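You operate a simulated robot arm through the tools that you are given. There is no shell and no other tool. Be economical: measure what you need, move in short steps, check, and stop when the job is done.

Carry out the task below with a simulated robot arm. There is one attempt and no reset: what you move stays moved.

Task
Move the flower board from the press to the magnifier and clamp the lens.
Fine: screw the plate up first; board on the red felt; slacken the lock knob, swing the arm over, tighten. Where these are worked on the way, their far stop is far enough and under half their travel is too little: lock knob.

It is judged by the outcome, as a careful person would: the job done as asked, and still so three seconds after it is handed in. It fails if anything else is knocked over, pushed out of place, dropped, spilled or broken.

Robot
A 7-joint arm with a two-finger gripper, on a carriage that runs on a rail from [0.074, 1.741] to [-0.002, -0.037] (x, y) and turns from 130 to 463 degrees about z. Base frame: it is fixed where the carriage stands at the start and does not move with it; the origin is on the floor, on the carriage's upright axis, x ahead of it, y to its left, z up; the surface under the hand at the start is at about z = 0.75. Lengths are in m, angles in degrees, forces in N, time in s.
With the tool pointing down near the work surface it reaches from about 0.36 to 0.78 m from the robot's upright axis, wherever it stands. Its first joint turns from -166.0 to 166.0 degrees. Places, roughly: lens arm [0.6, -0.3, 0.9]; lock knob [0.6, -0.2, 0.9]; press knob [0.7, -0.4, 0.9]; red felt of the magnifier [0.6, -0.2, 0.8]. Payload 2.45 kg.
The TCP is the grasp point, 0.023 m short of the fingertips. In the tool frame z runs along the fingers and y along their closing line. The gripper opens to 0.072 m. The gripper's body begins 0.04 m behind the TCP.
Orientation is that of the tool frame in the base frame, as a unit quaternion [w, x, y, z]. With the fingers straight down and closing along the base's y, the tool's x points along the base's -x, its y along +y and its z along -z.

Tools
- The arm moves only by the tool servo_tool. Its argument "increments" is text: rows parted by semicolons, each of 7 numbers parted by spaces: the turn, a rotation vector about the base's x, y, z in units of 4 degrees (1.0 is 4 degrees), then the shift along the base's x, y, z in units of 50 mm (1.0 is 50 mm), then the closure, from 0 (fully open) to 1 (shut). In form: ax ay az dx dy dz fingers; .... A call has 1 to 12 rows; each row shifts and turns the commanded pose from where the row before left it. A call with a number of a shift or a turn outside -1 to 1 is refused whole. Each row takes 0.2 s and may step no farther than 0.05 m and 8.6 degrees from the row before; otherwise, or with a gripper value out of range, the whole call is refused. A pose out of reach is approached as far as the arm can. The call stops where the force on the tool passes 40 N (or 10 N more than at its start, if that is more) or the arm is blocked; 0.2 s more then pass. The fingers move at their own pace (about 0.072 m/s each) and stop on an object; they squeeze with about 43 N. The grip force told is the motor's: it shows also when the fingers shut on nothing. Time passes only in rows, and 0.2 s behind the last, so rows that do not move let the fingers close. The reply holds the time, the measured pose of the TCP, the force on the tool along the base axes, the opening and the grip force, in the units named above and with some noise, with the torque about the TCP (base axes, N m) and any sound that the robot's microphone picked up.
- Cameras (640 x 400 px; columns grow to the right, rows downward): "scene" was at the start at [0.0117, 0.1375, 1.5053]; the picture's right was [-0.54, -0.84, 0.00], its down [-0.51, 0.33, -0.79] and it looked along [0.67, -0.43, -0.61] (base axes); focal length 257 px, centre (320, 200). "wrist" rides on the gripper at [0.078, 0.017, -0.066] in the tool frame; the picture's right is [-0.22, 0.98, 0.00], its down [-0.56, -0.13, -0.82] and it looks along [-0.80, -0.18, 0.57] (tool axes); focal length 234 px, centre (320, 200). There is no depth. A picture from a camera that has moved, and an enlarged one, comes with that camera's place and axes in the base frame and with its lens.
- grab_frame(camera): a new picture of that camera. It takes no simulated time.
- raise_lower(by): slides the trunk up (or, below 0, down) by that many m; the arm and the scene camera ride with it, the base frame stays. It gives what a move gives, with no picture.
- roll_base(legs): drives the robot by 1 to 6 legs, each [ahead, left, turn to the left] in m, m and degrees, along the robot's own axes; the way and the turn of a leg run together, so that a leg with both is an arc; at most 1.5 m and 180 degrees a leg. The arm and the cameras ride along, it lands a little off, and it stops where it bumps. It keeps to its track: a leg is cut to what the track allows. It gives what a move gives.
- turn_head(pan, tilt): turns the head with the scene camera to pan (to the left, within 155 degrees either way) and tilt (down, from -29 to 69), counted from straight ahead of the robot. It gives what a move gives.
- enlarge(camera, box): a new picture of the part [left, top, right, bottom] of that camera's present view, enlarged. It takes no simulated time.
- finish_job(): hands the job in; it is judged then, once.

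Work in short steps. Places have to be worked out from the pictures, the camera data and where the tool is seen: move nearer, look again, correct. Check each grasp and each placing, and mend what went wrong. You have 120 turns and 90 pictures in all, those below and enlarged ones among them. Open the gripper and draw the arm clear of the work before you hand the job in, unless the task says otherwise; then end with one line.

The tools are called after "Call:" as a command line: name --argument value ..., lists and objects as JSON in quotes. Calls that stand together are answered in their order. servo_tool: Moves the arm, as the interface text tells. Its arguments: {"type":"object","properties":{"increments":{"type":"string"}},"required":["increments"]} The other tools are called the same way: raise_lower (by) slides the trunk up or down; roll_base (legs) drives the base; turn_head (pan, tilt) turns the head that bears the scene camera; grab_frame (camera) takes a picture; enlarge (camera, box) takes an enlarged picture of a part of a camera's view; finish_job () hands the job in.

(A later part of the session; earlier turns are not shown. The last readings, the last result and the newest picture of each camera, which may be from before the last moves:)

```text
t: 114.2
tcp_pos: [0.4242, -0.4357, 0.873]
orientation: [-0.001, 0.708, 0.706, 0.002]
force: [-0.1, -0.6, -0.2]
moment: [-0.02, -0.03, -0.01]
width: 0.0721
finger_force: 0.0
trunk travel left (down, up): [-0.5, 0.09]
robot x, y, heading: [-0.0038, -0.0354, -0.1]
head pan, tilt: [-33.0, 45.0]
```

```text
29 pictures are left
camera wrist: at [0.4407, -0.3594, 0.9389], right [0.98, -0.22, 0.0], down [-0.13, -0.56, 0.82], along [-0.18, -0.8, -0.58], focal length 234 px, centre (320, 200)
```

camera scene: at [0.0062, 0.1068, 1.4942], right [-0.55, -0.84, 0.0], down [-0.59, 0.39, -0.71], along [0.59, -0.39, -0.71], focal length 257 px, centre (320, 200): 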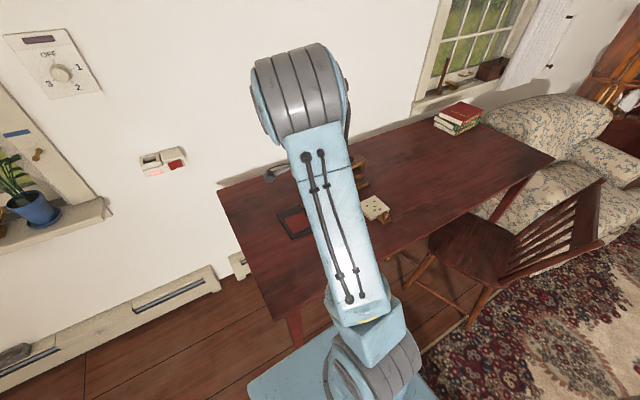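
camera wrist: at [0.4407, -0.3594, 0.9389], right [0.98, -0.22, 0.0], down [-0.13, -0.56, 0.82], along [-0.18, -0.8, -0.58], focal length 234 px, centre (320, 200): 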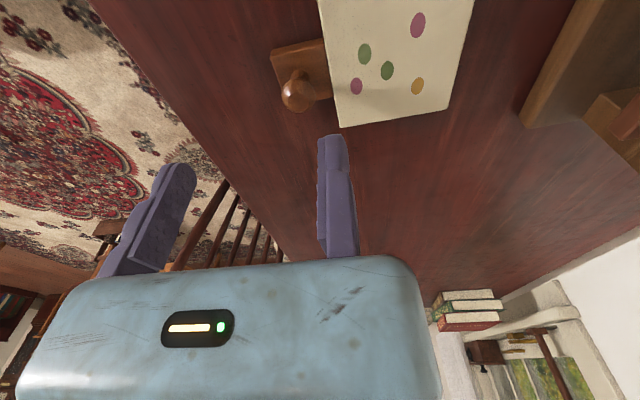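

Room between peg and cream slab is tight, so a better grip is the tab itself (≈0.04 wide, flat sides) with the fingers closing along y. I rise a bit and rotate to yaw ≈+3°.

Call:
servo_tool --increments "0 0 1 0 0 0.6 0;0 0 1 0 0 0 0;0 0 1 0 0 0 0;0 0 1 0 0 0 0;0 0 1 0 0 0 0;0 0 1 0 0 0 0;0 0 1 0 0 0 0;0 0 1 0 0 0 0;0 0 1 0 0 0 0;0 0 1 0 0 0 0;0 0 1 0 0 0 0;0 0 1 0 0 0 0"

Call:
servo_tool --increments "0 0 1 0 0 0 0;0 0 1 0 0 0 0;0 0 1 0 0 0 0;0 0 1 0 0 0 0;0 0 1 0 0 0 0;0 0 1 0 0 0 0;0 0 1 0 0 0 0;0 0 1 0 0 0 0;0 0 1 -0.1 0.1 0 0;0 0 1 -0.1 0.15 0 0;0 0 1 -0.05 0.15 0 0;0 0 0.3 0 0 0 0"

Call:
grab_frame --camera "wrist"

```text
t: 116.8
tcp_pos: [0.4236, -0.435, 0.9043]
orientation: [-0.002, 0.358, 0.934, 0.001]
force: [-0.2, -0.5, -0.2]
moment: [0.02, 0.0, -0.03]
width: 0.0722
finger_force: 0.1
trunk travel left (down, up): [-0.5, 0.09]
robot x, y, heading: [-0.0018, -0.0321, 0.0]
head pan, tilt: [-33.0, 45.0]
```

```text
t: 119.4
tcp_pos: [0.4099, -0.4149, 0.9023]
orientation: [-0.003, -0.029, 1.0, 0.001]
force: [-0.7, -0.3, 0.2]
moment: [0.0, 0.01, 0.01]
width: 0.072
finger_force: 0.1
trunk travel left (down, up): [-0.5, 0.09]
robot x, y, heading: [-0.0031, -0.0304, -0.3]
head pan, tilt: [-33.0, 45.0]
```

```text
28 pictures are left
camera wrist: at [0.3322, -0.4033, 0.9691], right [0.16, 0.99, 0.0], down [0.57, -0.09, 0.82], along [0.81, -0.13, -0.58], focal length 234 px, centre (320, 200)
```

wrist: 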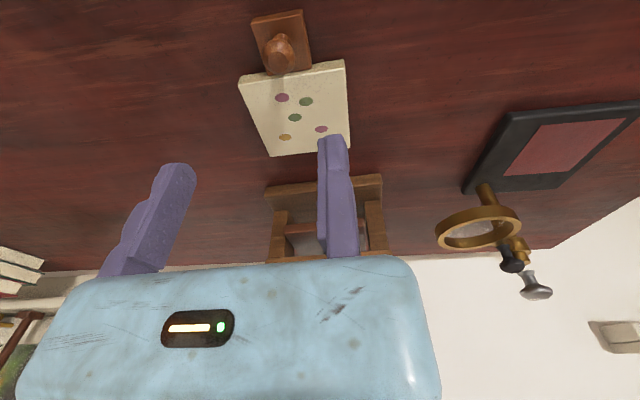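

Tab spans x 0.388–0.428, y -0.4625…-0.425. I shift and descend around it.

Call:
servo_tool --increments "0 0 0 -0.04 -0.08 -0.6 0;0 0 0 0 0 -0.9 0;0 0 0 0 0 -0.6 0;0 0 0 0 0 0 0"

Call:
grab_frame --camera "wrist"

```text
t: 120.4
tcp_pos: [0.4095, -0.4207, 0.7988]
orientation: [-0.002, -0.027, 1.0, 0.001]
force: [0.0, 0.2, 0.1]
moment: [-0.01, 0.03, 0.02]
width: 0.0719
finger_force: 0.0
trunk travel left (down, up): [-0.5, 0.09]
robot x, y, heading: [-0.0035, -0.0385, -0.0]
head pan, tilt: [-33.0, 45.0]
```

```text
27 pictures are left
camera wrist: at [0.3309, -0.4095, 0.865], right [0.16, 0.99, 0.0], down [0.57, -0.1, 0.82], along [0.81, -0.13, -0.58], focal length 234 px, centre (320, 200)
```

wrist: 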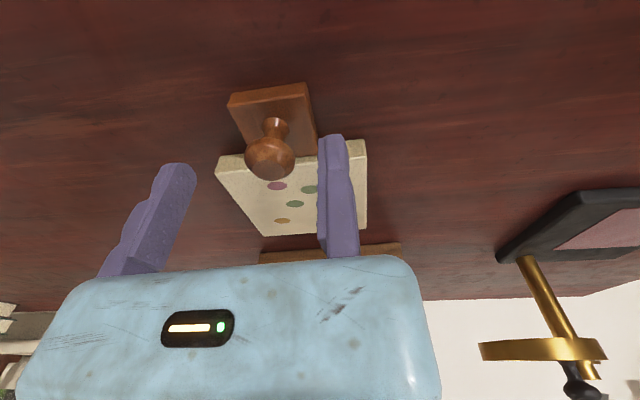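

Call:
servo_tool --increments "0 0 0 -0.03 0.06 0 0;0 0 0 0 0 -0.22 0;0 0 0 0 0 -0.2 0;0 0 0 0 0 0 0"

Call:
grab_frame --camera "wrist"

```text
t: 121.4
tcp_pos: [0.4069, -0.4173, 0.7775]
orientation: [-0.002, -0.028, 1.0, 0.001]
force: [-0.4, 0.0, 0.4]
moment: [-0.03, -0.02, 0.01]
width: 0.072
finger_force: 0.0
trunk travel left (down, up): [-0.5, 0.09]
robot x, y, heading: [-0.0012, -0.0343, -0.0]
head pan, tilt: [-33.0, 45.0]
```

```text
26 pictures are left
camera wrist: at [0.3282, -0.4048, 0.8441], right [0.16, 0.99, 0.0], down [0.57, -0.1, 0.82], along [0.81, -0.13, -0.58], focal length 234 px, centre (320, 200)
```

wrist: 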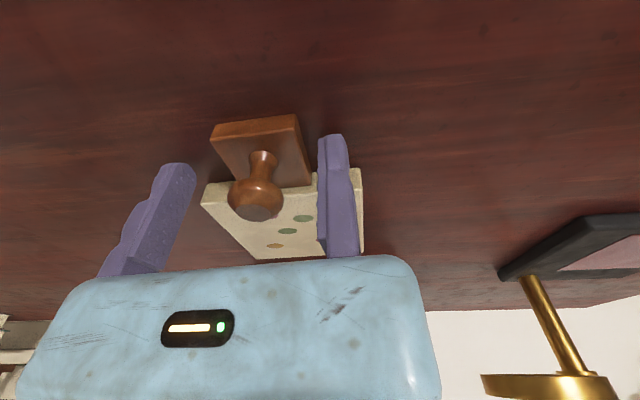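

The tab is cleanly straddled. I close on it, then do a small slow test lift.

Call:
servo_tool --increments "0 0 0 0 -0.06 0 0;0 0 0 0 0 0 0.2;0 0 0 0 0 0 0.5;0 0 0 0 0 0 1;0 0 0 0 0 0 1;0 0 0 0 0 0 1;0 0 0 0 0 0.15 1;0 0 0 0 0 0.15 1;0 0 0 0 0 0.15 1;0 0 0 0 0 0 1"

Call:
grab_frame --camera "wrist"

```text
t: 123.6
tcp_pos: [0.4075, -0.4205, 0.8006]
orientation: [-0.002, -0.027, 1.0, 0.0]
force: [-0.2, -0.4, -2.4]
moment: [0.05, 0.07, 0.01]
width: 0.0399
finger_force: 43.5
trunk travel left (down, up): [-0.5, 0.09]
robot x, y, heading: [-0.0007, -0.0361, -0.1]
head pan, tilt: [-33.0, 45.0]
```

```text
25 pictures are left
camera wrist: at [0.3287, -0.4079, 0.866], right [0.16, 0.99, 0.0], down [0.57, -0.1, 0.82], along [0.81, -0.13, -0.58], focal length 234 px, centre (320, 200)
```

wrist: 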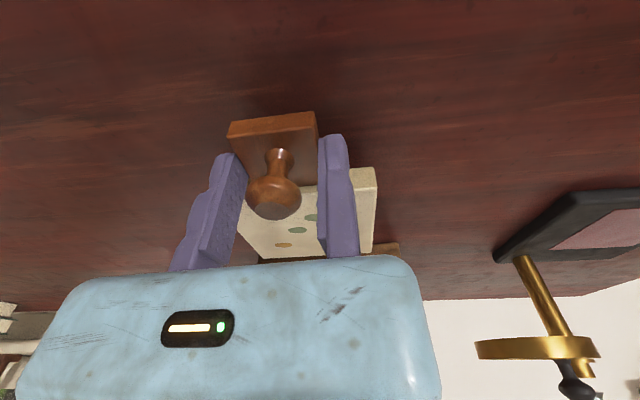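

Secure lift, level, ~2 N weight. I raise gently to 0.96, carry in +y, squaring the yaw to 0.

Call:
servo_tool --increments "0 0 0 0 0 0.3 1;0 0 0 0 0 0.5 1;0 0 0 0 0 0.6 1;0 0 0 0 0 0.6 1;0 0 0 0 0 0.6 1;0 0 0 0 0 0.5 1;0 0 0 0 0.4 0.1 1;0 0 -0.4 0 0.6 0 1;0 0 -0.4 0 0.6 0 1;0 0 0 0 0.6 0 1;0 0 0 0 0.6 0 1;0 0 0 0 0.6 0 1"

Call:
servo_tool --increments "0 0 0 0 0.6 0 1;0 0 0 0 0.6 0 1;0 0 0 0 0.6 0 1;0 0 0 0.3 0.43 0 1;0 0 0 0.5 0 0 1;0 0 0 0.5 0 0 1;0 0 0 0.49 0 0 1;0 0 0 0 0 0 1"

Call:
grab_frame --camera "wrist"

```text
t: 126.2
tcp_pos: [0.4074, -0.2494, 0.9608]
orientation: [-0.002, 0.0, 1.0, 0.001]
force: [-0.2, 0.0, -1.4]
moment: [0.02, 0.07, 0.01]
width: 0.0397
finger_force: 43.2
trunk travel left (down, up): [-0.5, 0.09]
robot x, y, heading: [-0.0037, -0.0352, 0.1]
head pan, tilt: [-33.0, 45.0]
```

```text
t: 128.0
tcp_pos: [0.4981, -0.137, 0.9596]
orientation: [-0.003, 0.001, 1.0, -0.001]
force: [-0.4, 0.7, -0.4]
moment: [0.02, 0.07, 0.01]
width: 0.0396
finger_force: 43.1
trunk travel left (down, up): [-0.5, 0.09]
robot x, y, heading: [-0.0029, -0.0336, 0.2]
head pan, tilt: [-33.0, 45.0]
```

```text
24 pictures are left
camera wrist: at [0.4189, -0.1217, 1.0257], right [0.22, 0.98, 0.0], down [0.56, -0.13, 0.82], along [0.8, -0.18, -0.58], focal length 234 px, centre (320, 200)
```

wrist: 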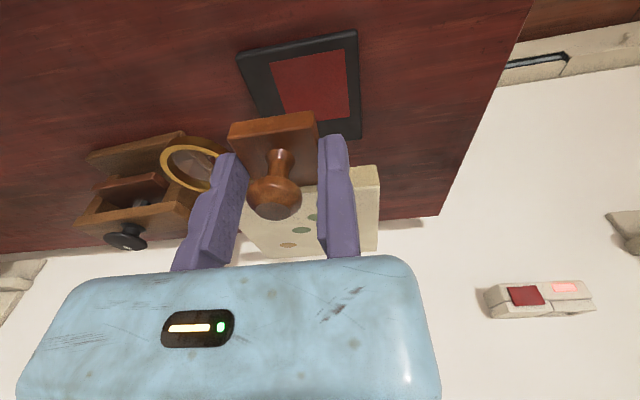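

Felt now measures x 0.525–0.608, y -0.200…-0.122, centre (0.5665,-0.161). Board centre is estimated at (0.566,-0.157). I nudge -3 mm in y and descend.

Call:
servo_tool --increments "0 0 0 0.02 -0.07 -0.5 1;0 0 0 0 0 -0.6 1;0 0 0 0 0 -0.6 1;0 0 0 0 0 -0.6 1;0 0 0 0 0 -0.5 1;0 0 0 0 0 -0.3 1;0 0 0 0 0 0 1"

Call:
grab_frame --camera "wrist"

Call:
grab_frame --camera "scene"

```text
t: 129.6
tcp_pos: [0.4982, -0.1417, 0.8044]
orientation: [-0.003, 0.001, 1.0, 0.001]
force: [-0.1, -0.3, -2.2]
moment: [0.0, 0.05, 0.01]
width: 0.0395
finger_force: 43.1
trunk travel left (down, up): [-0.5, 0.09]
robot x, y, heading: [-0.0035, -0.0337, -0.2]
head pan, tilt: [-33.0, 45.0]
```

```text
23 pictures are left
camera wrist: at [0.4194, -0.1255, 0.8703], right [0.22, 0.98, 0.0], down [0.56, -0.13, 0.82], along [0.8, -0.18, -0.58], focal length 234 px, centre (320, 200)
```

wrist: 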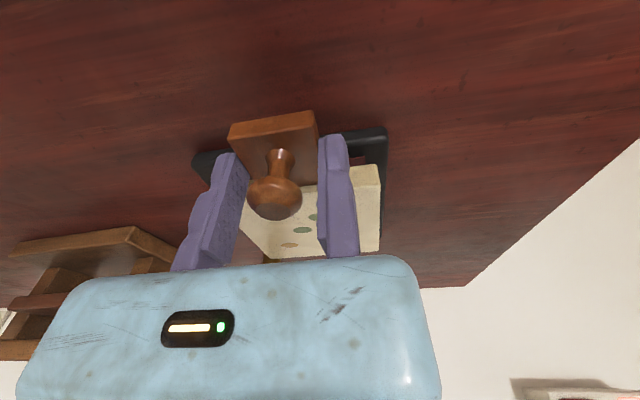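

```text
22 pictures are left
camera scene: at [0.0061, 0.1066, 1.4942], right [-0.55, -0.84, 0.0], down [-0.59, 0.39, -0.71], along [0.59, -0.39, -0.71], focal length 257 px, centre (320, 200)
```

scene: 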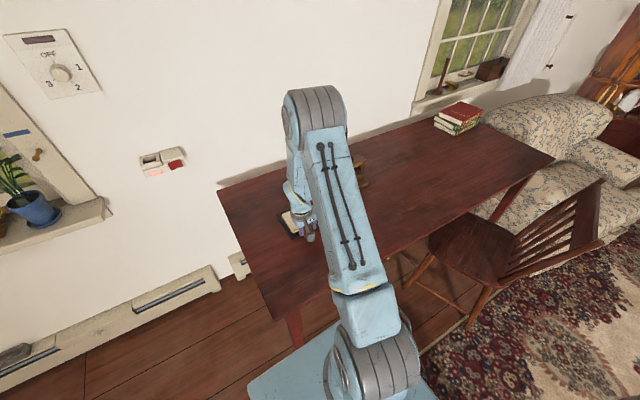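

Board hovers over the felt. I lower in small steps until contact.

Call:
servo_tool --increments "0 0 0 0 0 -0.1 1;0 0 0 0 0 -0.08 1;0 0 0 0 0 0 1"

Call:
servo_tool --increments "0 0 0 0 0 -0.05 1;0 0 0 0 0 0 1"

```text
t: 130.4
tcp_pos: [0.4977, -0.1417, 0.7963]
orientation: [-0.002, 0.001, 1.0, 0.001]
force: [0.6, 0.1, -0.5]
moment: [0.05, 0.07, 0.03]
width: 0.0396
finger_force: 43.3
trunk travel left (down, up): [-0.5, 0.09]
robot x, y, heading: [-0.0018, -0.0334, 0.1]
head pan, tilt: [-33.0, 45.0]
```

```text
t: 131.0
tcp_pos: [0.4978, -0.1409, 0.794]
orientation: [-0.003, 0.002, 1.0, 0.001]
force: [-0.2, 0.0, -0.9]
moment: [0.05, 0.07, -0.01]
width: 0.0395
finger_force: 43.2
trunk travel left (down, up): [-0.5, 0.09]
robot x, y, heading: [-0.0049, -0.035, -0.0]
head pan, tilt: [-33.0, 45.0]
```

Call:
servo_tool --increments "0 0 0 0 0 -0.05 1;0 0 0 0 0 0 1"

Call:
servo_tool --increments "0 0 0 0 0 -0.05 1;0 0 0 0 0 0 1"

```text
t: 131.6
tcp_pos: [0.4971, -0.141, 0.7928]
orientation: [-0.002, 0.002, 1.0, 0.001]
force: [-1.4, -1.2, 12.1]
moment: [-0.28, -0.5, -0.22]
width: 0.0392
finger_force: 43.2
trunk travel left (down, up): [-0.5, 0.09]
robot x, y, heading: [-0.0015, -0.0326, 0.0]
head pan, tilt: [-33.0, 45.0]
```

```text
t: 132.2
tcp_pos: [0.4983, -0.1423, 0.7901]
orientation: [0.0, 0.0, 1.0, 0.0]
force: [-0.2, -4.6, 36.7]
moment: [-0.81, -0.56, -0.28]
width: 0.0396
finger_force: 42.9
trunk travel left (down, up): [-0.5, 0.09]
robot x, y, heading: [0.0013, -0.0341, -0.2]
head pan, tilt: [-33.0, 45.0]
```

The board is down on the felt (firm contact). I ease up 3 mm, release, and back straight up.

Call:
servo_tool --increments "0 0 0 0 0 0.06 1;0 0 0 0 0 0 0.6;0 0 0 0 0 0 0;0 0 0 0 0.04 0 0;0 0 0 0 0 0.4 0;0 0 0 0 0 0.8 0;0 0 0 0 0 0.8 0;0 0 0 -0.6 0 0.8 0;0 0 0 -0.8 0 0.5 0;0 0 0 0 0 0 0"

Call:
grab_frame --camera "wrist"

```text
t: 134.4
tcp_pos: [0.425, -0.1387, 0.9581]
orientation: [-0.002, 0.001, 1.0, 0.001]
force: [-0.5, 0.2, -0.1]
moment: [0.02, -0.05, -0.01]
width: 0.072
finger_force: 0.1
trunk travel left (down, up): [-0.5, 0.09]
robot x, y, heading: [-0.002, -0.0346, -0.1]
head pan, tilt: [-33.0, 45.0]
```

```text
21 pictures are left
camera wrist: at [0.3488, -0.1225, 1.0239], right [0.22, 0.98, 0.0], down [0.56, -0.13, 0.82], along [0.8, -0.18, -0.58], focal length 234 px, centre (320, 200)
```

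wrist: 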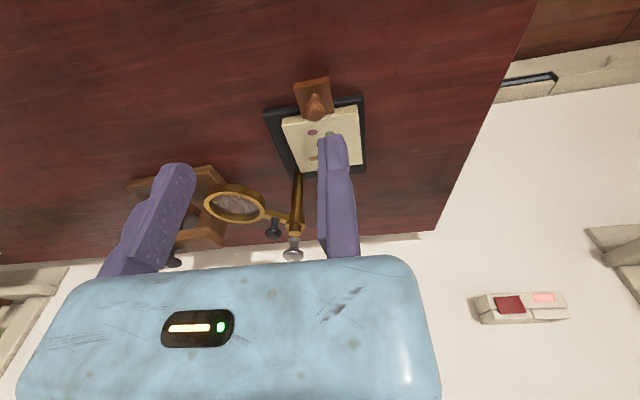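

The board sits on the felt. Lock knob (silver) triangulates to about (0.632,-0.225,0.893). I move above it for a closer look.

Call:
servo_tool --increments "0 0 0 0.7 -0.3 0.3 0;0 0 0 0.8 -0.3 0.2 0;0 0 0 0.9 -0.3 0 0;0 0 0 0.9 -0.3 0 0;0 0 0 0.8 -0.1 0 0;0 0 0 0 0 0 0"

Call:
grab_frame --camera "wrist"

```text
t: 135.8
tcp_pos: [0.6327, -0.2023, 0.9818]
orientation: [-0.002, 0.001, 1.0, 0.001]
force: [-0.6, 0.7, 0.3]
moment: [0.01, 0.0, -0.01]
width: 0.0718
finger_force: 0.2
trunk travel left (down, up): [-0.5, 0.09]
robot x, y, heading: [0.001, -0.0341, -0.2]
head pan, tilt: [-33.0, 45.0]
```

```text
20 pictures are left
camera wrist: at [0.555, -0.1871, 1.0482], right [0.22, 0.98, 0.0], down [0.56, -0.13, 0.82], along [0.8, -0.18, -0.58], focal length 234 px, centre (320, 200)
```

wrist: 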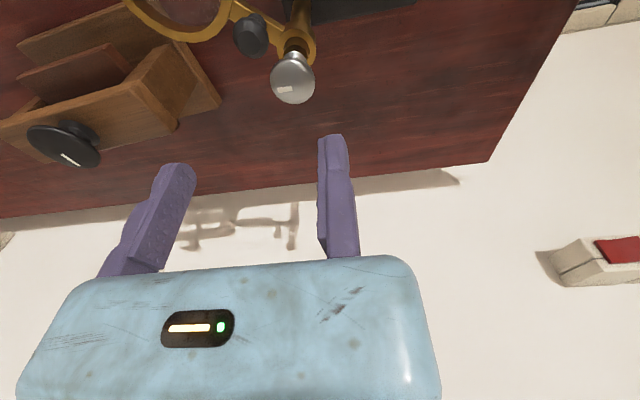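

Knob ⌀≈0.029 at ≈(0.632,-0.223). I descend beside it.

Call:
servo_tool --increments "0 0 0 0.01 -0.02 -0.6 0;0 0 0 0 0 -0.6 0;0 0 0 0 0 -0.3 0;0 0 0 0 0 0 0"

Call:
grab_frame --camera "wrist"

```text
t: 136.8
tcp_pos: [0.6347, -0.2048, 0.9073]
orientation: [-0.004, 0.001, 1.0, 0.002]
force: [-0.4, 0.5, 0.0]
moment: [-0.03, 0.0, 0.0]
width: 0.072
finger_force: 0.1
trunk travel left (down, up): [-0.5, 0.09]
robot x, y, heading: [-0.0017, -0.0335, -0.2]
head pan, tilt: [-33.0, 45.0]
```

```text
19 pictures are left
camera wrist: at [0.5555, -0.188, 0.9724], right [0.22, 0.98, 0.0], down [0.56, -0.13, 0.82], along [0.8, -0.18, -0.58], focal length 234 px, centre (320, 200)
```

wrist: 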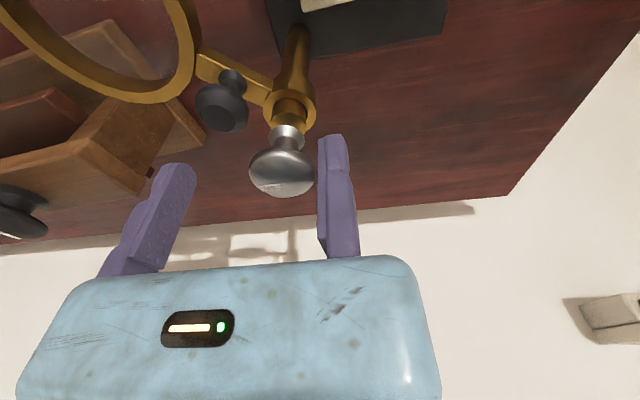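

Aligned; I lower 5 mm and close gently on the lock knob.

Call:
servo_tool --increments "0 0 0 -0.02 -0.04 -0.11 0;0 0 0 0 0 0 0.3;0 0 0 0 0 0 0.6;0 0 0 0 0 0 1;0 0 0 0 0 0 1;0 0 0 0 0 0 1"

Call:
grab_frame --camera "wrist"

```text
t: 138.2
tcp_pos: [0.6325, -0.2065, 0.9014]
orientation: [-0.002, 0.0, 1.0, 0.0]
force: [3.2, 6.4, 0.6]
moment: [-0.1, 0.02, -0.02]
width: 0.0272
finger_force: 42.4
trunk travel left (down, up): [-0.5, 0.09]
robot x, y, heading: [-0.0018, -0.0357, 0.0]
head pan, tilt: [-33.0, 45.0]
```

```text
18 pictures are left
camera wrist: at [0.5543, -0.1901, 0.9675], right [0.22, 0.98, 0.0], down [0.56, -0.13, 0.82], along [0.8, -0.18, -0.58], focal length 234 px, centre (320, 200)
```

wrist: 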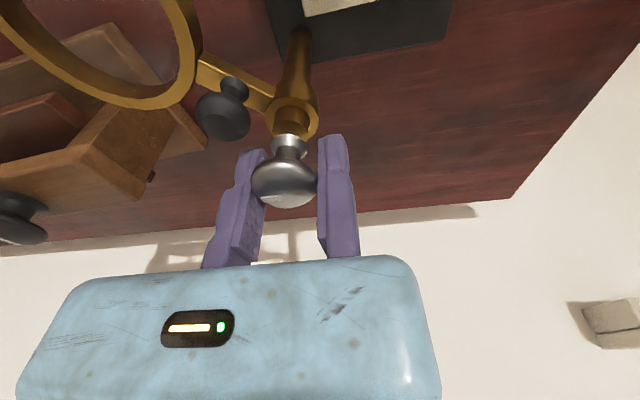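

Firm grip (0.027). I slacken CCW by 24° and watch the torque.

Call:
servo_tool --increments "0 0 1 -0.019 -0.0007 0 1;0 0 1 -0.0189 -0.002 0 1;0 0 1 -0.0187 -0.0033 0 1;0 0 1 -0.0184 -0.0046 0 1;0 0 1 -0.0181 -0.0059 0 1;0 0 1 -0.0176 -0.0071 0 1"

```text
t: 139.6
tcp_pos: [0.6253, -0.208, 0.9015]
orientation: [-0.003, -0.207, 0.978, 0.001]
force: [-8.3, 5.8, 11.0]
moment: [0.02, -0.21, -0.16]
width: 0.0272
finger_force: 43.6
trunk travel left (down, up): [-0.5, 0.09]
robot x, y, heading: [-0.0039, -0.0347, -0.3]
head pan, tilt: [-33.0, 45.0]
```

Low torque, knob rises a little. I continue with a slight upward drift to 48°.

Call:
servo_tool --increments "0 0 1 -0.0171 -0.0083 0.008 1;0 0 1 -0.0164 -0.0095 0.008 1;0 0 1 -0.0158 -0.0106 0.008 1;0 0 1 -0.015 -0.0117 0.008 1;0 0 1 -0.0141 -0.0127 0.008 1;0 0 1 -0.0132 -0.0137 0.008 1"

Call:
grab_frame --camera "wrist"

```text
t: 141.0
tcp_pos: [0.6232, -0.212, 0.9019]
orientation: [-0.005, -0.408, 0.913, 0.0]
force: [-1.9, 1.3, 0.0]
moment: [0.11, -0.15, -0.01]
width: 0.0273
finger_force: 42.4
trunk travel left (down, up): [-0.5, 0.09]
robot x, y, heading: [-0.0009, -0.0366, -0.0]
head pan, tilt: [-33.0, 45.0]
```

```text
17 pictures are left
camera wrist: at [0.5572, -0.2587, 0.9679], right [-0.58, 0.82, 0.0], down [0.47, 0.33, 0.81], along [0.66, 0.47, -0.58], focal length 234 px, centre (320, 200)
```

wrist: 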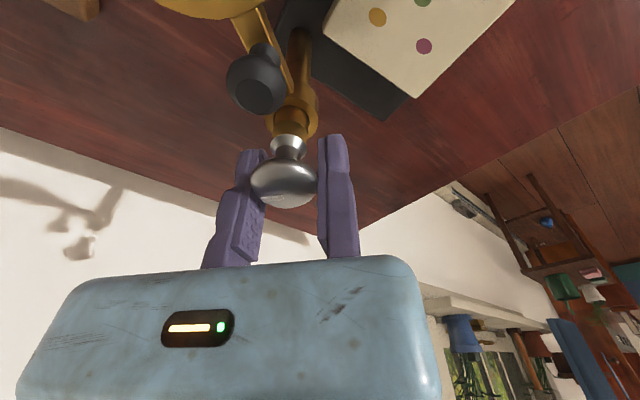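

Forces are near zero; base and board look unmoved. I continue to 72°, then check.

Call:
servo_tool --increments "0 0 1 -0.0122 -0.0145 0.005 1;0 0 1 -0.0112 -0.0154 0.005 1;0 0 1 -0.0101 -0.0161 0.005 1;0 0 1 -0.0089 -0.0168 0.005 1;0 0 1 -0.0077 -0.0174 0.005 1;0 0 1 -0.0065 -0.0179 0.005 1"

```text
t: 142.4
tcp_pos: [0.6201, -0.2152, 0.9044]
orientation: [-0.004, -0.588, 0.809, 0.0]
force: [-0.9, -0.3, 0.4]
moment: [0.02, -0.11, -0.01]
width: 0.0273
finger_force: 42.8
trunk travel left (down, up): [-0.5, 0.09]
robot x, y, heading: [0.0008, -0.0294, -0.1]
head pan, tilt: [-33.0, 45.0]
```

Call:
servo_tool --increments "0 0 1 -0.0052 -0.0183 0.005 1;0 0 1 -0.004 -0.0186 0.005 1;0 0 1 -0.0027 -0.0188 0.005 1;0 0 1 -0.0014 -0.0189 0.005 1;0 0 1 0 -0.019 0.005 1;0 0 1 0.0014 -0.0189 0.005 1"

Call:
grab_frame --camera "wrist"

```text
t: 143.8
tcp_pos: [0.6191, -0.2232, 0.9049]
orientation: [0.004, 0.743, -0.669, 0.001]
force: [-0.4, -0.5, -17.7]
moment: [-0.61, -0.24, -0.02]
width: 0.0272
finger_force: 42.7
trunk travel left (down, up): [-0.5, 0.09]
robot x, y, heading: [-0.0003, -0.0332, 0.5]
head pan, tilt: [-33.0, 45.0]
```

```text
16 pictures are left
camera wrist: at [0.6093, -0.3017, 0.9715], right [-0.99, 0.11, 0.0], down [0.07, 0.57, 0.82], along [0.09, 0.81, -0.58], focal length 234 px, centre (320, 200)
```

wrist: 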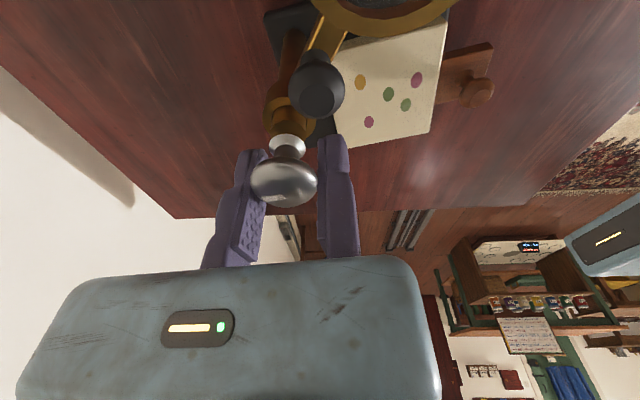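

Fz shows I'm lifting slightly too much. I lower 2 mm and continue to 120°.

Call:
servo_tool --increments "0 0 0 0 0 -0.04 1;0 0 1 0.0027 -0.0188 0 1;0 0 1 0.004 -0.0186 0 1;0 0 1 0.0052 -0.0183 0 1;0 0 1 0.0065 -0.0179 0 1;0 0 1 0.0077 -0.0174 0 1;0 0 1 0.0089 -0.0168 0 1"

```text
t: 145.4
tcp_pos: [0.6199, -0.2259, 0.9031]
orientation: [0.002, 0.866, -0.5, 0.001]
force: [-0.9, 3.1, -11.8]
moment: [-0.03, 0.2, -0.36]
width: 0.0267
finger_force: 42.4
trunk travel left (down, up): [-0.5, 0.09]
robot x, y, heading: [-0.0001, -0.0355, 0.0]
head pan, tilt: [-33.0, 45.0]
```

Torque has begun to rise and the grip to slip: the knob is at its slack stop (~110°). I release, lift, and rotate to yaw 42° over the black arm peg.

Call:
servo_tool --increments "0 0 0 0 0 0 0.5;0 0 0 0 0 0 0;0 0 0 -0.04 -0.03 0 0;0 0 0 0 0 0.7 0;0 0 0 0 0 0.7 0;0 0 -1 0 0 0 0;0 0 -1 0 0 0 0;0 0 -1 0 0 0 0;0 0 -1 0 0 0 0;0 0 -1 0 0 0 0;0 0 -1 0 0 0 0;0 0 -1 0 0 0 0"

Call:
servo_tool --increments "0 0 -1 -0.05 -0.05 0 0;0 0 -1 -0.05 -0.05 0 0;0 0 -1 -0.05 -0.05 0 0;0 0 -1 -0.05 -0.04 0 0;0 0 -1 -0.05 0 0 0;0 0 -1 0 0 0 0;0 0 -1 0 0 0 0;0 0 -1 0 0 0 0;0 0 -1 0 0 0 0;0 0 -1 0 0 0 0;0 0 -1 0 0 0 0;0 0 -0.5 0 0 0 0"

Call:
grab_frame --camera "wrist"

```text
t: 148.0
tcp_pos: [0.6186, -0.2284, 0.9748]
orientation: [0.002, 0.719, -0.695, 0.001]
force: [-0.7, 0.5, 0.1]
moment: [0.02, -0.03, -0.03]
width: 0.0719
finger_force: 0.1
trunk travel left (down, up): [-0.5, 0.09]
robot x, y, heading: [0.0027, -0.0344, 0.0]
head pan, tilt: [-33.0, 45.0]
```

```text
t: 150.6
tcp_pos: [0.6061, -0.2377, 0.9749]
orientation: [-0.003, -0.389, 0.921, 0.0]
force: [-0.4, 1.3, -0.8]
moment: [0.03, 0.03, -0.04]
width: 0.072
finger_force: 0.0
trunk travel left (down, up): [-0.5, 0.09]
robot x, y, heading: [-0.0047, -0.0354, 0.1]
head pan, tilt: [-33.0, 45.0]
```

```text
15 pictures are left
camera wrist: at [0.5389, -0.2823, 1.0402], right [-0.55, 0.84, 0.0], down [0.48, 0.32, 0.82], along [0.68, 0.45, -0.58], focal length 234 px, centre (320, 200)
```

wrist: 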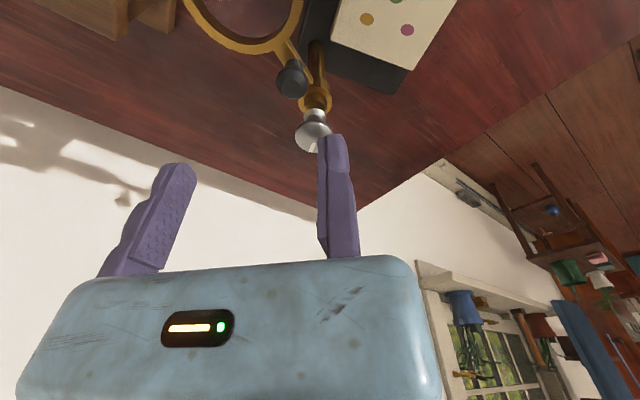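

The arm has already followed the slackened knob: lens now at ≈(0.601,-0.296), i.e. arm angle ≈250° about the post; peg at ≈(0.623,-0.249). I turn to yaw 70° so the fingers close tangentially on the peg, and look.

Call:
servo_tool --increments "0 0 1 0 0 0 0;0 0 1 0 0 0 0;0 0 1 0 0 0 0;0 0 1 0.04 -0.06 0 0;0 0 1 0 -0.06 0 0;0 0 1 0 0 0 0;0 0 0 0 0 -0.5 0;0 0 0 0 0 0 0"

Call:
grab_frame --camera "wrist"

```text
t: 152.4
tcp_pos: [0.6082, -0.2448, 0.9495]
orientation: [-0.002, -0.572, 0.82, -0.001]
force: [0.4, -0.2, -0.4]
moment: [0.01, -0.01, 0.03]
width: 0.0719
finger_force: 0.1
trunk travel left (down, up): [-0.5, 0.09]
robot x, y, heading: [-0.0033, -0.0339, -0.0]
head pan, tilt: [-33.0, 45.0]
```

```text
14 pictures are left
camera wrist: at [0.5644, -0.3122, 1.0142], right [-0.84, 0.54, 0.0], down [0.31, 0.49, 0.82], along [0.44, 0.69, -0.58], focal length 234 px, centre (320, 200)
```

wrist: 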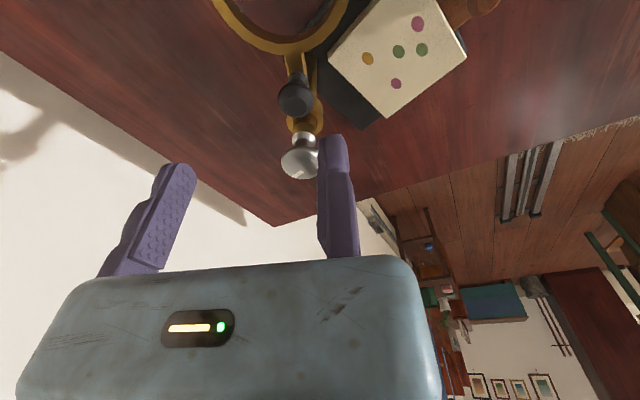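

Peg aligned between the fingers with clearance from the lock knob. I descend around the peg and close.

Call:
servo_tool --increments "0 0 0 0 0 -0.5 0;0 0 0 0 0 -0.5 0;0 0 0 0 0 -0.4 0;0 0 0 0 0 0 0;0 0 0 0 0 0 0.3;0 0 0 0 0 0 0.6;0 0 0 0 0 0 1;0 0 0 0 0 0 1;0 0 0 0 0 0 1"

Call:
grab_frame --camera "wrist"

```text
t: 154.4
tcp_pos: [0.6073, -0.2453, 0.8787]
orientation: [-0.003, -0.573, 0.819, -0.001]
force: [2.6, -2.3, 0.9]
moment: [0.1, -0.06, -0.1]
width: 0.0209
finger_force: 42.8
trunk travel left (down, up): [-0.5, 0.09]
robot x, y, heading: [-0.0024, -0.0331, 0.1]
head pan, tilt: [-33.0, 45.0]
```

```text
13 pictures are left
camera wrist: at [0.5637, -0.3122, 0.945], right [-0.84, 0.54, 0.0], down [0.31, 0.49, 0.82], along [0.44, 0.69, -0.58], focal length 234 px, centre (320, 200)
```

wrist: 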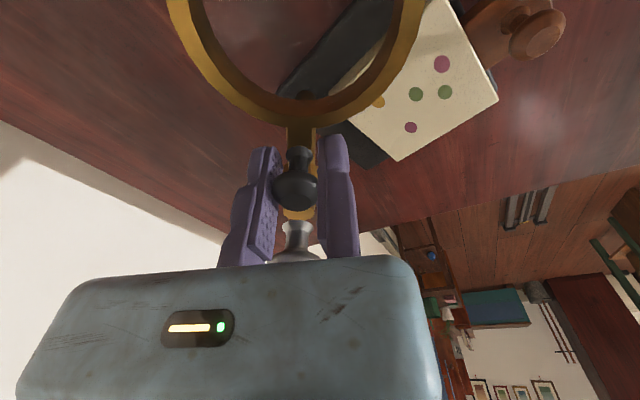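

Peg gripped (0.021). I swing the arm CW about the post (≈(0.633,-0.222)), first 24°, checking forces.

Call:
servo_tool --increments "0 0 -1 -0.0313 0.037 0 1;0 0 -1 -0.0286 0.0391 0 1;0 0 -1 -0.0258 0.041 0 1;0 0 -1 -0.0229 0.0427 0 1;0 0 -1 -0.0199 0.0442 0 1;0 0 -1 -0.0167 0.0455 0 1"

```text
t: 155.8
tcp_pos: [0.6014, -0.2313, 0.8795]
orientation: [-0.003, -0.39, 0.921, 0.0]
force: [1.1, -1.2, 0.2]
moment: [-0.08, 0.09, -0.02]
width: 0.021
finger_force: 43.2
trunk travel left (down, up): [-0.5, 0.09]
robot x, y, heading: [-0.0028, -0.032, -0.3]
head pan, tilt: [-33.0, 45.0]
```

Very low force; the arm swings freely. I continue.

Call:
servo_tool --increments "0 0 -1 -0.0135 0.0465 0 1;0 0 -1 -0.0102 0.0473 0 1;0 0 -1 -0.0069 0.0479 0 1;0 0 -1 -0.0035 0.0483 0 1;0 0 -1 -0.0002 0.0484 0 1;0 0 -1 0.0032 0.0483 0 1;0 0 -1 0.0066 0.048 0 1;0 0 -1 0.0099 0.0474 0 1"

Call:
servo_tool --increments "0 0 -1 0.0132 0.0466 0 1;0 0 -1 0.0164 0.0456 0 1;0 0 -1 0.0195 0.0443 0 1;0 0 -1 0.0226 0.0429 0 1;0 0 -1 0.0255 0.0412 0 1;0 0 -1 0.0283 0.0393 0 1;0 0 -1 0.031 0.0372 0 1;0 0 -1 0.0335 0.035 0 1;0 0 -1 0.0359 0.0325 0 1;0 0 0 0 0 0 1"

Call:
grab_frame --camera "wrist"

```text
t: 157.6
tcp_pos: [0.5997, -0.2119, 0.8806]
orientation: [-0.003, -0.12, 0.993, 0.0]
force: [5.6, -1.3, 2.6]
moment: [-0.19, 0.2, 0.04]
width: 0.0209
finger_force: 42.9
trunk travel left (down, up): [-0.5, 0.09]
robot x, y, heading: [-0.0002, -0.0344, 0.1]
head pan, tilt: [-33.0, 45.0]
```

```text
t: 159.8
tcp_pos: [0.6115, -0.1936, 0.8786]
orientation: [-0.002, 0.192, 0.981, 0.001]
force: [-6.7, -1.9, 2.9]
moment: [0.05, 0.42, 0.22]
width: 0.0207
finger_force: 42.7
trunk travel left (down, up): [-0.5, 0.09]
robot x, y, heading: [-0.0042, -0.0326, 0.2]
head pan, tilt: [-33.0, 45.0]
```

```text
12 pictures are left
camera wrist: at [0.545, -0.1494, 0.945], right [0.57, 0.82, 0.0], down [0.48, -0.33, 0.82], along [0.67, -0.46, -0.58], focal length 234 px, centre (320, 200)
```

wrist: 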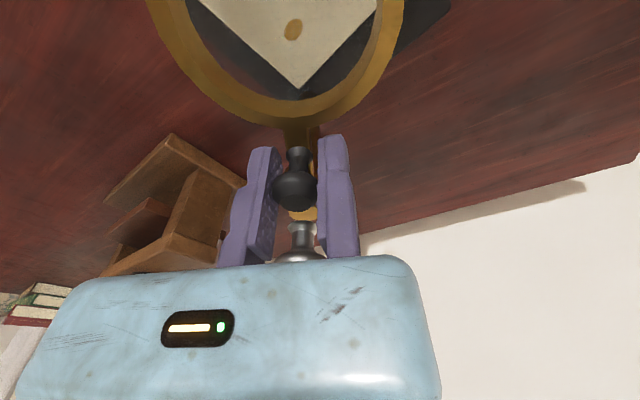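

Lens centre now ≈(0.555,-0.170), ~9° short of the board centre. I swing 8° more and check.

Call:
servo_tool --increments "0 0 -1 0.0381 0.03 0 1;0 0 -1 0.0401 0.0272 0 1;0 0 0 0 0 0 1;0 0 0 0 0 0 0.5;0 0 0 0 0 0 0;0 0 0 0 0 0 0"

Call:
servo_tool --increments "0 0 0 0 0 0.6 0;0 0 0 0 0 0.7 0;0 0 0 0 0 0.6 0;0 0 0 0 0 0 0"

Call:
grab_frame --camera "wrist"

```text
t: 161.2
tcp_pos: [0.6154, -0.1904, 0.878]
orientation: [-0.003, 0.26, 0.966, 0.002]
force: [-0.9, -0.3, -0.5]
moment: [0.0, 0.03, 0.0]
width: 0.0721
finger_force: 0.0
trunk travel left (down, up): [-0.5, 0.09]
robot x, y, heading: [-0.0015, -0.0317, -0.1]
head pan, tilt: [-33.0, 45.0]
```

```text
t: 162.2
tcp_pos: [0.6152, -0.1917, 0.9724]
orientation: [-0.002, 0.26, 0.966, 0.001]
force: [-0.9, -0.7, 0.3]
moment: [0.0, 0.02, -0.01]
width: 0.0721
finger_force: 0.0
trunk travel left (down, up): [-0.5, 0.09]
robot x, y, heading: [-0.0005, -0.0322, -0.2]
head pan, tilt: [-33.0, 45.0]
```

```text
11 pictures are left
camera wrist: at [0.5546, -0.1392, 1.0384], right [0.68, 0.74, 0.0], down [0.42, -0.39, 0.82], along [0.6, -0.55, -0.58], focal length 234 px, centre (320, 200)
```

wrist: 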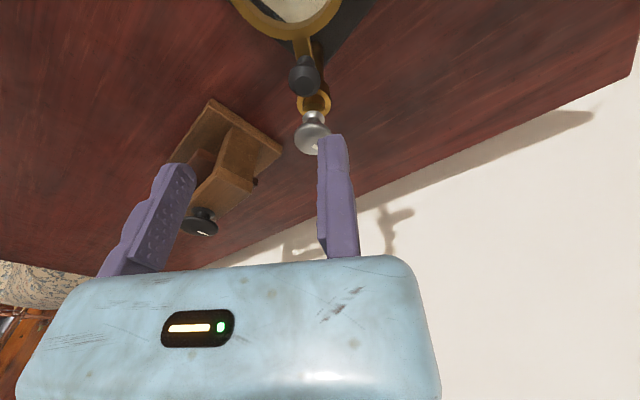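

Lens is over the board. Now I tighten: rotate to yaw 0 over the lock knob, fixed finger on its +y side, and descend slightly higher than before (staying above the arm peg).

Call:
servo_tool --increments "0 0 1 0.1 -0.05 0 0;0 0 1 0.1 -0.05 0 0;0 0 1 0.15 -0.08 0 0;0 0 1 0 0 0 0;0 0 1 0 0 0 0;0 0 1 0 0 0 0;0 0 1 0 0 0 0;0 0 0.55 0 0 0 0;0 0 0 0 0 -0.6 0;0 0 0 0 0 -0.5 0;0 0 0 0 0 0 0"

Call:
grab_frame --camera "wrist"

```text
t: 164.6
tcp_pos: [0.6331, -0.1999, 0.918]
orientation: [-0.002, -0.001, 1.0, 0.001]
force: [-0.2, -1.1, -0.6]
moment: [0.01, 0.01, 0.03]
width: 0.072
finger_force: 0.1
trunk travel left (down, up): [-0.5, 0.09]
robot x, y, heading: [0.0068, -0.0327, -0.2]
head pan, tilt: [-33.0, 45.0]
```

```text
10 pictures are left
camera wrist: at [0.5548, -0.1838, 0.9842], right [0.22, 0.98, 0.0], down [0.56, -0.12, 0.82], along [0.8, -0.18, -0.58], focal length 234 px, centre (320, 200)
```

wrist: 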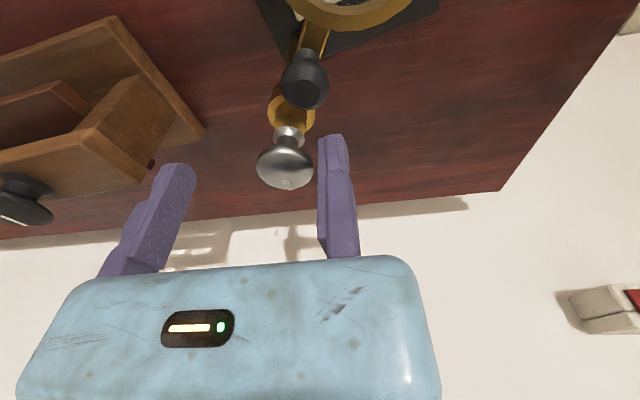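

Knob is in place and now stands several mm higher (slack). I lower 8 mm, close.

Call:
servo_tool --increments "0 0 0 0 -0.06 -0.15 0;0 0 0 0 0 0 0.3;0 0 0 0 0 0 0.6;0 0 0 0 0 0 1;0 0 0 0 0 0 1;0 0 0 0 0 0 1"

```text
t: 166.0
tcp_pos: [0.6341, -0.205, 0.912]
orientation: [-0.003, 0.0, 1.0, 0.0]
force: [1.2, -5.2, 0.5]
moment: [-0.1, -0.11, -0.07]
width: 0.0269
finger_force: 42.7
trunk travel left (down, up): [-0.5, 0.09]
robot x, y, heading: [-0.0051, -0.033, 0.1]
head pan, tilt: [-33.0, 45.0]
```

Gripped. I turn CW 48°, following the knob down slightly.

Call:
servo_tool --increments "0 0 -1 0.019 -0.0007 -0.004 1;0 0 -1 0.0189 -0.002 -0.004 1;0 0 -1 0.0187 -0.0033 -0.004 1;0 0 -1 0.0184 -0.0046 -0.004 1;0 0 -1 0.0181 -0.0059 -0.004 1;0 0 -1 0.0176 -0.0071 -0.004 1;0 0 -1 0.0171 -0.0083 -0.004 1;0 0 -1 0.0164 -0.0095 -0.004 1;0 0 -1 0.0158 -0.0106 -0.004 1;0 0 -1 0.015 -0.0117 -0.004 1;0 0 -1 0.0141 -0.0127 -0.004 1;0 0 -1 0.0132 -0.0137 -0.004 1"

```text
t: 168.6
tcp_pos: [0.6431, -0.2063, 0.9107]
orientation: [0.001, 0.406, 0.914, 0.001]
force: [14.5, 2.1, 30.9]
moment: [-0.25, 0.19, 0.17]
width: 0.0265
finger_force: 43.9
trunk travel left (down, up): [-0.5, 0.09]
robot x, y, heading: [-0.0014, -0.0343, -0.1]
head pan, tilt: [-33.0, 45.0]
```

Fz shows I pressed down too much; I relieve 2 mm up and 1 mm +x, then read forces.

Call:
servo_tool --increments "0 0 0 0.02 0 0.04 1;0 0 0 0 0 0 1"

```text
t: 169.2
tcp_pos: [0.6446, -0.2061, 0.9115]
orientation: [-0.002, 0.406, 0.914, 0.001]
force: [9.7, 6.3, 22.6]
moment: [-0.44, -0.02, 0.04]
width: 0.0267
finger_force: 42.9
trunk travel left (down, up): [-0.5, 0.09]
robot x, y, heading: [-0.0, -0.0343, -0.0]
head pan, tilt: [-33.0, 45.0]
```

Call:
servo_tool --increments "0 0 0 0.01 0.02 0.04 1;0 0 -1 0.0122 -0.0145 0 1;0 0 -1 0.0112 -0.0154 0 1;0 0 -1 0.0101 -0.0161 0 1;0 0 -1 0.0089 -0.0168 0 1;0 0 -1 0.0077 -0.0174 0 1;0 0 -1 0.0065 -0.0179 0 1;0 0 -1 0.0052 -0.0183 0 1;0 0 -1 0.004 -0.0186 0 1;0 0 0 0 0 0 1"

Call:
grab_frame --camera "wrist"

```text
t: 171.4
tcp_pos: [0.6485, -0.2138, 0.9117]
orientation: [-0.002, 0.642, 0.767, 0.001]
force: [-0.9, 0.8, 0.0]
moment: [0.0, -0.36, -0.07]
width: 0.0266
finger_force: 42.8
trunk travel left (down, up): [-0.5, 0.09]
robot x, y, heading: [-0.0047, -0.0359, 0.0]
head pan, tilt: [-33.0, 45.0]
```

```text
9 pictures are left
camera wrist: at [0.6506, -0.1351, 0.9785], right [1.0, -0.04, 0.0], down [-0.03, -0.58, 0.82], along [-0.04, -0.81, -0.58], focal length 234 px, centre (320, 200)
```

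wrist: 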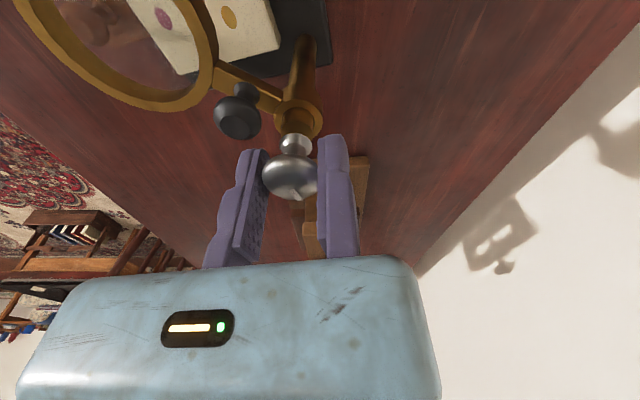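

Lens stays over the board. I release, lift, rotate back 80° and regrip for the next CW stroke.

Call:
servo_tool --increments "0 0 0 0 0 0 0.5;0 0 0 0 0 0 0;0 0 0 0.06 0 0 0;0 0 0 0 0 0.6 0;0 0 1 0 0 0.2 0;0 0 1 0 0 0 0;0 0 1 -0.04 0.02 0 0;0 0 1 -0.06 0.04 0 0;0 0 1 -0.06 0.04 0 0;0 0 1 -0.06 0.04 0 0;0 0 1 -0.06 0.04 0 0;0 0 1 -0.04 0.04 0 0"

Call:
servo_tool --increments "0 0 1 0 0.04 0 0;0 0 1 0 0 0 0;0 0 1 0 0 0 0;0 0 1 0 0 0 0;0 0 1 0 0 0 0;0 0 1 0 0 0 0;0 0 1 0 0 0 0;0 0 1 0 0 0 0;0 0 1 0 0 0 0;0 0 1 0 0 0 0;0 0 1 0 0 0 0;0 0 1 0 0 0 0"

Call:
servo_tool --increments "0 0 0 0 0 -0.5 0;0 0 0 0 0 0 0"

Call:
grab_frame --camera "wrist"

```text
t: 174.0
tcp_pos: [0.6337, -0.2028, 0.9524]
orientation: [-0.002, 0.405, 0.914, 0.002]
force: [0.9, 0.3, -0.1]
moment: [-0.01, 0.02, 0.02]
width: 0.0721
finger_force: 0.1
trunk travel left (down, up): [-0.5, 0.09]
robot x, y, heading: [-0.0053, -0.0335, 0.0]
head pan, tilt: [-33.0, 45.0]
```

```text
t: 176.6
tcp_pos: [0.6359, -0.201, 0.9531]
orientation: [-0.002, -0.002, 1.0, 0.001]
force: [0.1, 0.7, -1.0]
moment: [-0.01, 0.0, -0.03]
width: 0.0721
finger_force: 0.0
trunk travel left (down, up): [-0.5, 0.09]
robot x, y, heading: [-0.0031, -0.0315, 0.0]
head pan, tilt: [-33.0, 45.0]
```

```text
t: 177.2
tcp_pos: [0.6356, -0.2004, 0.9273]
orientation: [-0.003, 0.0, 1.0, 0.001]
force: [0.1, -0.3, -0.8]
moment: [-0.03, 0.04, -0.02]
width: 0.072
finger_force: 0.0
trunk travel left (down, up): [-0.5, 0.09]
robot x, y, heading: [-0.0023, -0.0312, 0.1]
head pan, tilt: [-33.0, 45.0]
```

```text
8 pictures are left
camera wrist: at [0.5574, -0.1836, 0.9934], right [0.22, 0.98, 0.0], down [0.56, -0.12, 0.82], along [0.8, -0.18, -0.58], focal length 234 px, centre (320, 200)
```

wrist: 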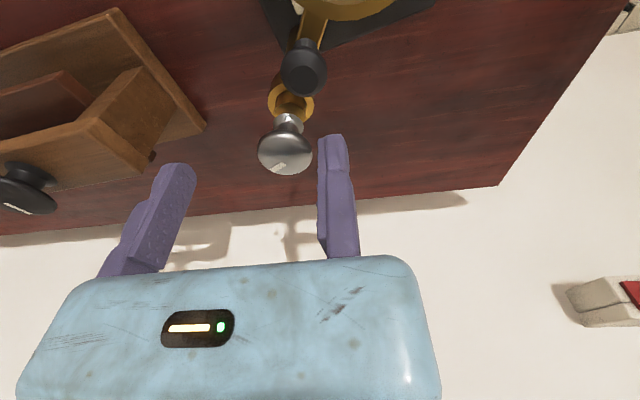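

Call:
enlarge --camera "wrist" --box '[240, 60, 340, 190]'

```text
3.08 times, centred on (290, 125) of wrist
camera zoom: at [0.5574, -0.1836, 0.9934], right [0.22, 0.98, 0.0], down [0.56, -0.12, 0.82], along [0.8, -0.18, -0.58], focal length 720 px, centre (412, 431)
```

zoom: 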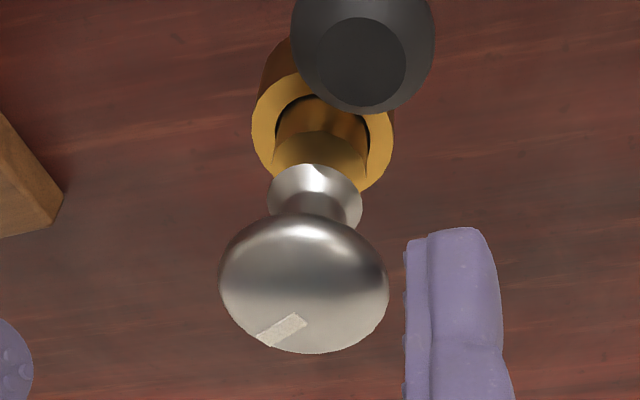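

The tick on the knob shows ~30° still to go to its original tight position. I lower, grip and turn CW gradually.

Call:
servo_tool --increments "0 0 0 -0.03 -0.06 -0.38 0;0 0 0 0 0 0 0.3;0 0 0 0 0 0 0.6;0 0 0 0 0 0 1;0 0 0 0 0 0 1;0 0 0 0 0 0 1"

Call:
servo_tool --increments "0 0 -1 0.019 -0.0007 0 1;0 0 -1 0.0189 -0.002 0 1;0 0 -1 0.0187 -0.0033 0 1;0 0 -1 0.0184 -0.0046 0 1;0 0 0 0 0 0 1"

```text
t: 178.6
tcp_pos: [0.6338, -0.2039, 0.9081]
orientation: [-0.003, -0.001, 1.0, 0.001]
force: [0.8, -3.3, -1.2]
moment: [0.0, -0.13, 0.07]
width: 0.0272
finger_force: 43.0
trunk travel left (down, up): [-0.5, 0.09]
robot x, y, heading: [-0.0055, -0.0346, -0.1]
head pan, tilt: [-33.0, 45.0]
```

```text
t: 179.8
tcp_pos: [0.6382, -0.2039, 0.909]
orientation: [-0.004, 0.138, 0.99, 0.001]
force: [5.3, -3.7, 0.7]
moment: [0.01, -0.15, 0.04]
width: 0.0271
finger_force: 43.3
trunk travel left (down, up): [-0.5, 0.09]
robot x, y, heading: [-0.0035, -0.0356, -0.4]
head pan, tilt: [-33.0, 45.0]
```

Low torque still; I turn on in 8° pieces, watching the torque.

Call:
servo_tool --increments "0 0 -1 0.0181 -0.0059 0 1;0 0 -1 0.0176 -0.0071 0 1;0 0 -1 0.0171 -0.0083 0 1;0 0 0 0 0 0 1"

Call:
servo_tool --increments "0 0 -1 0.0164 -0.0095 0 1;0 0 -1 0.0158 -0.0106 0 1;0 0 0 0 0 0 1"

```text
t: 180.8
tcp_pos: [0.6406, -0.2048, 0.9091]
orientation: [-0.002, 0.242, 0.97, 0.001]
force: [-0.8, -1.2, 0.7]
moment: [0.03, 0.15, 0.26]
width: 0.0269
finger_force: 43.1
trunk travel left (down, up): [-0.5, 0.09]
robot x, y, heading: [-0.0005, -0.0352, -0.2]
head pan, tilt: [-33.0, 45.0]
```

```text
t: 181.6
tcp_pos: [0.6405, -0.2054, 0.9087]
orientation: [-0.002, 0.309, 0.951, 0.002]
force: [0.1, 1.8, 0.3]
moment: [-0.14, -0.09, 0.32]
width: 0.0269
finger_force: 43.2
trunk travel left (down, up): [-0.5, 0.09]
robot x, y, heading: [-0.0009, -0.0341, -0.0]
head pan, tilt: [-33.0, 45.0]
```

Torque has stepped up to ~0.3 N·m: the stop. I add 8° and look.

Call:
servo_tool --increments "0 0 -1 0.015 -0.0117 0 1;0 0 -1 0.0141 -0.0127 0 1;0 0 0 0 0 0 1"

Call:
grab_frame --camera "wrist"

```text
t: 182.4
tcp_pos: [0.6439, -0.2063, 0.9083]
orientation: [-0.003, 0.374, 0.927, 0.001]
force: [-0.7, 3.1, 0.5]
moment: [-0.3, -0.31, 0.29]
width: 0.0265
finger_force: 43.3
trunk travel left (down, up): [-0.5, 0.09]
robot x, y, heading: [-0.0011, -0.0321, 0.1]
head pan, tilt: [-33.0, 45.0]
```

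```text
6 pictures are left
camera wrist: at [0.5987, -0.1424, 0.9747], right [0.83, 0.55, 0.0], down [0.32, -0.48, 0.82], along [0.45, -0.68, -0.58], focal length 234 px, centre (320, 200)
```

wrist: 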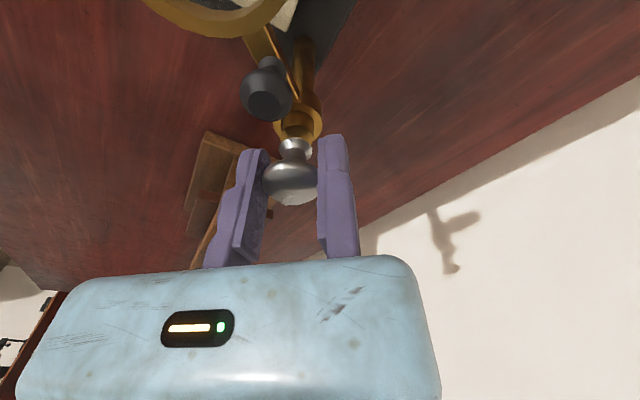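

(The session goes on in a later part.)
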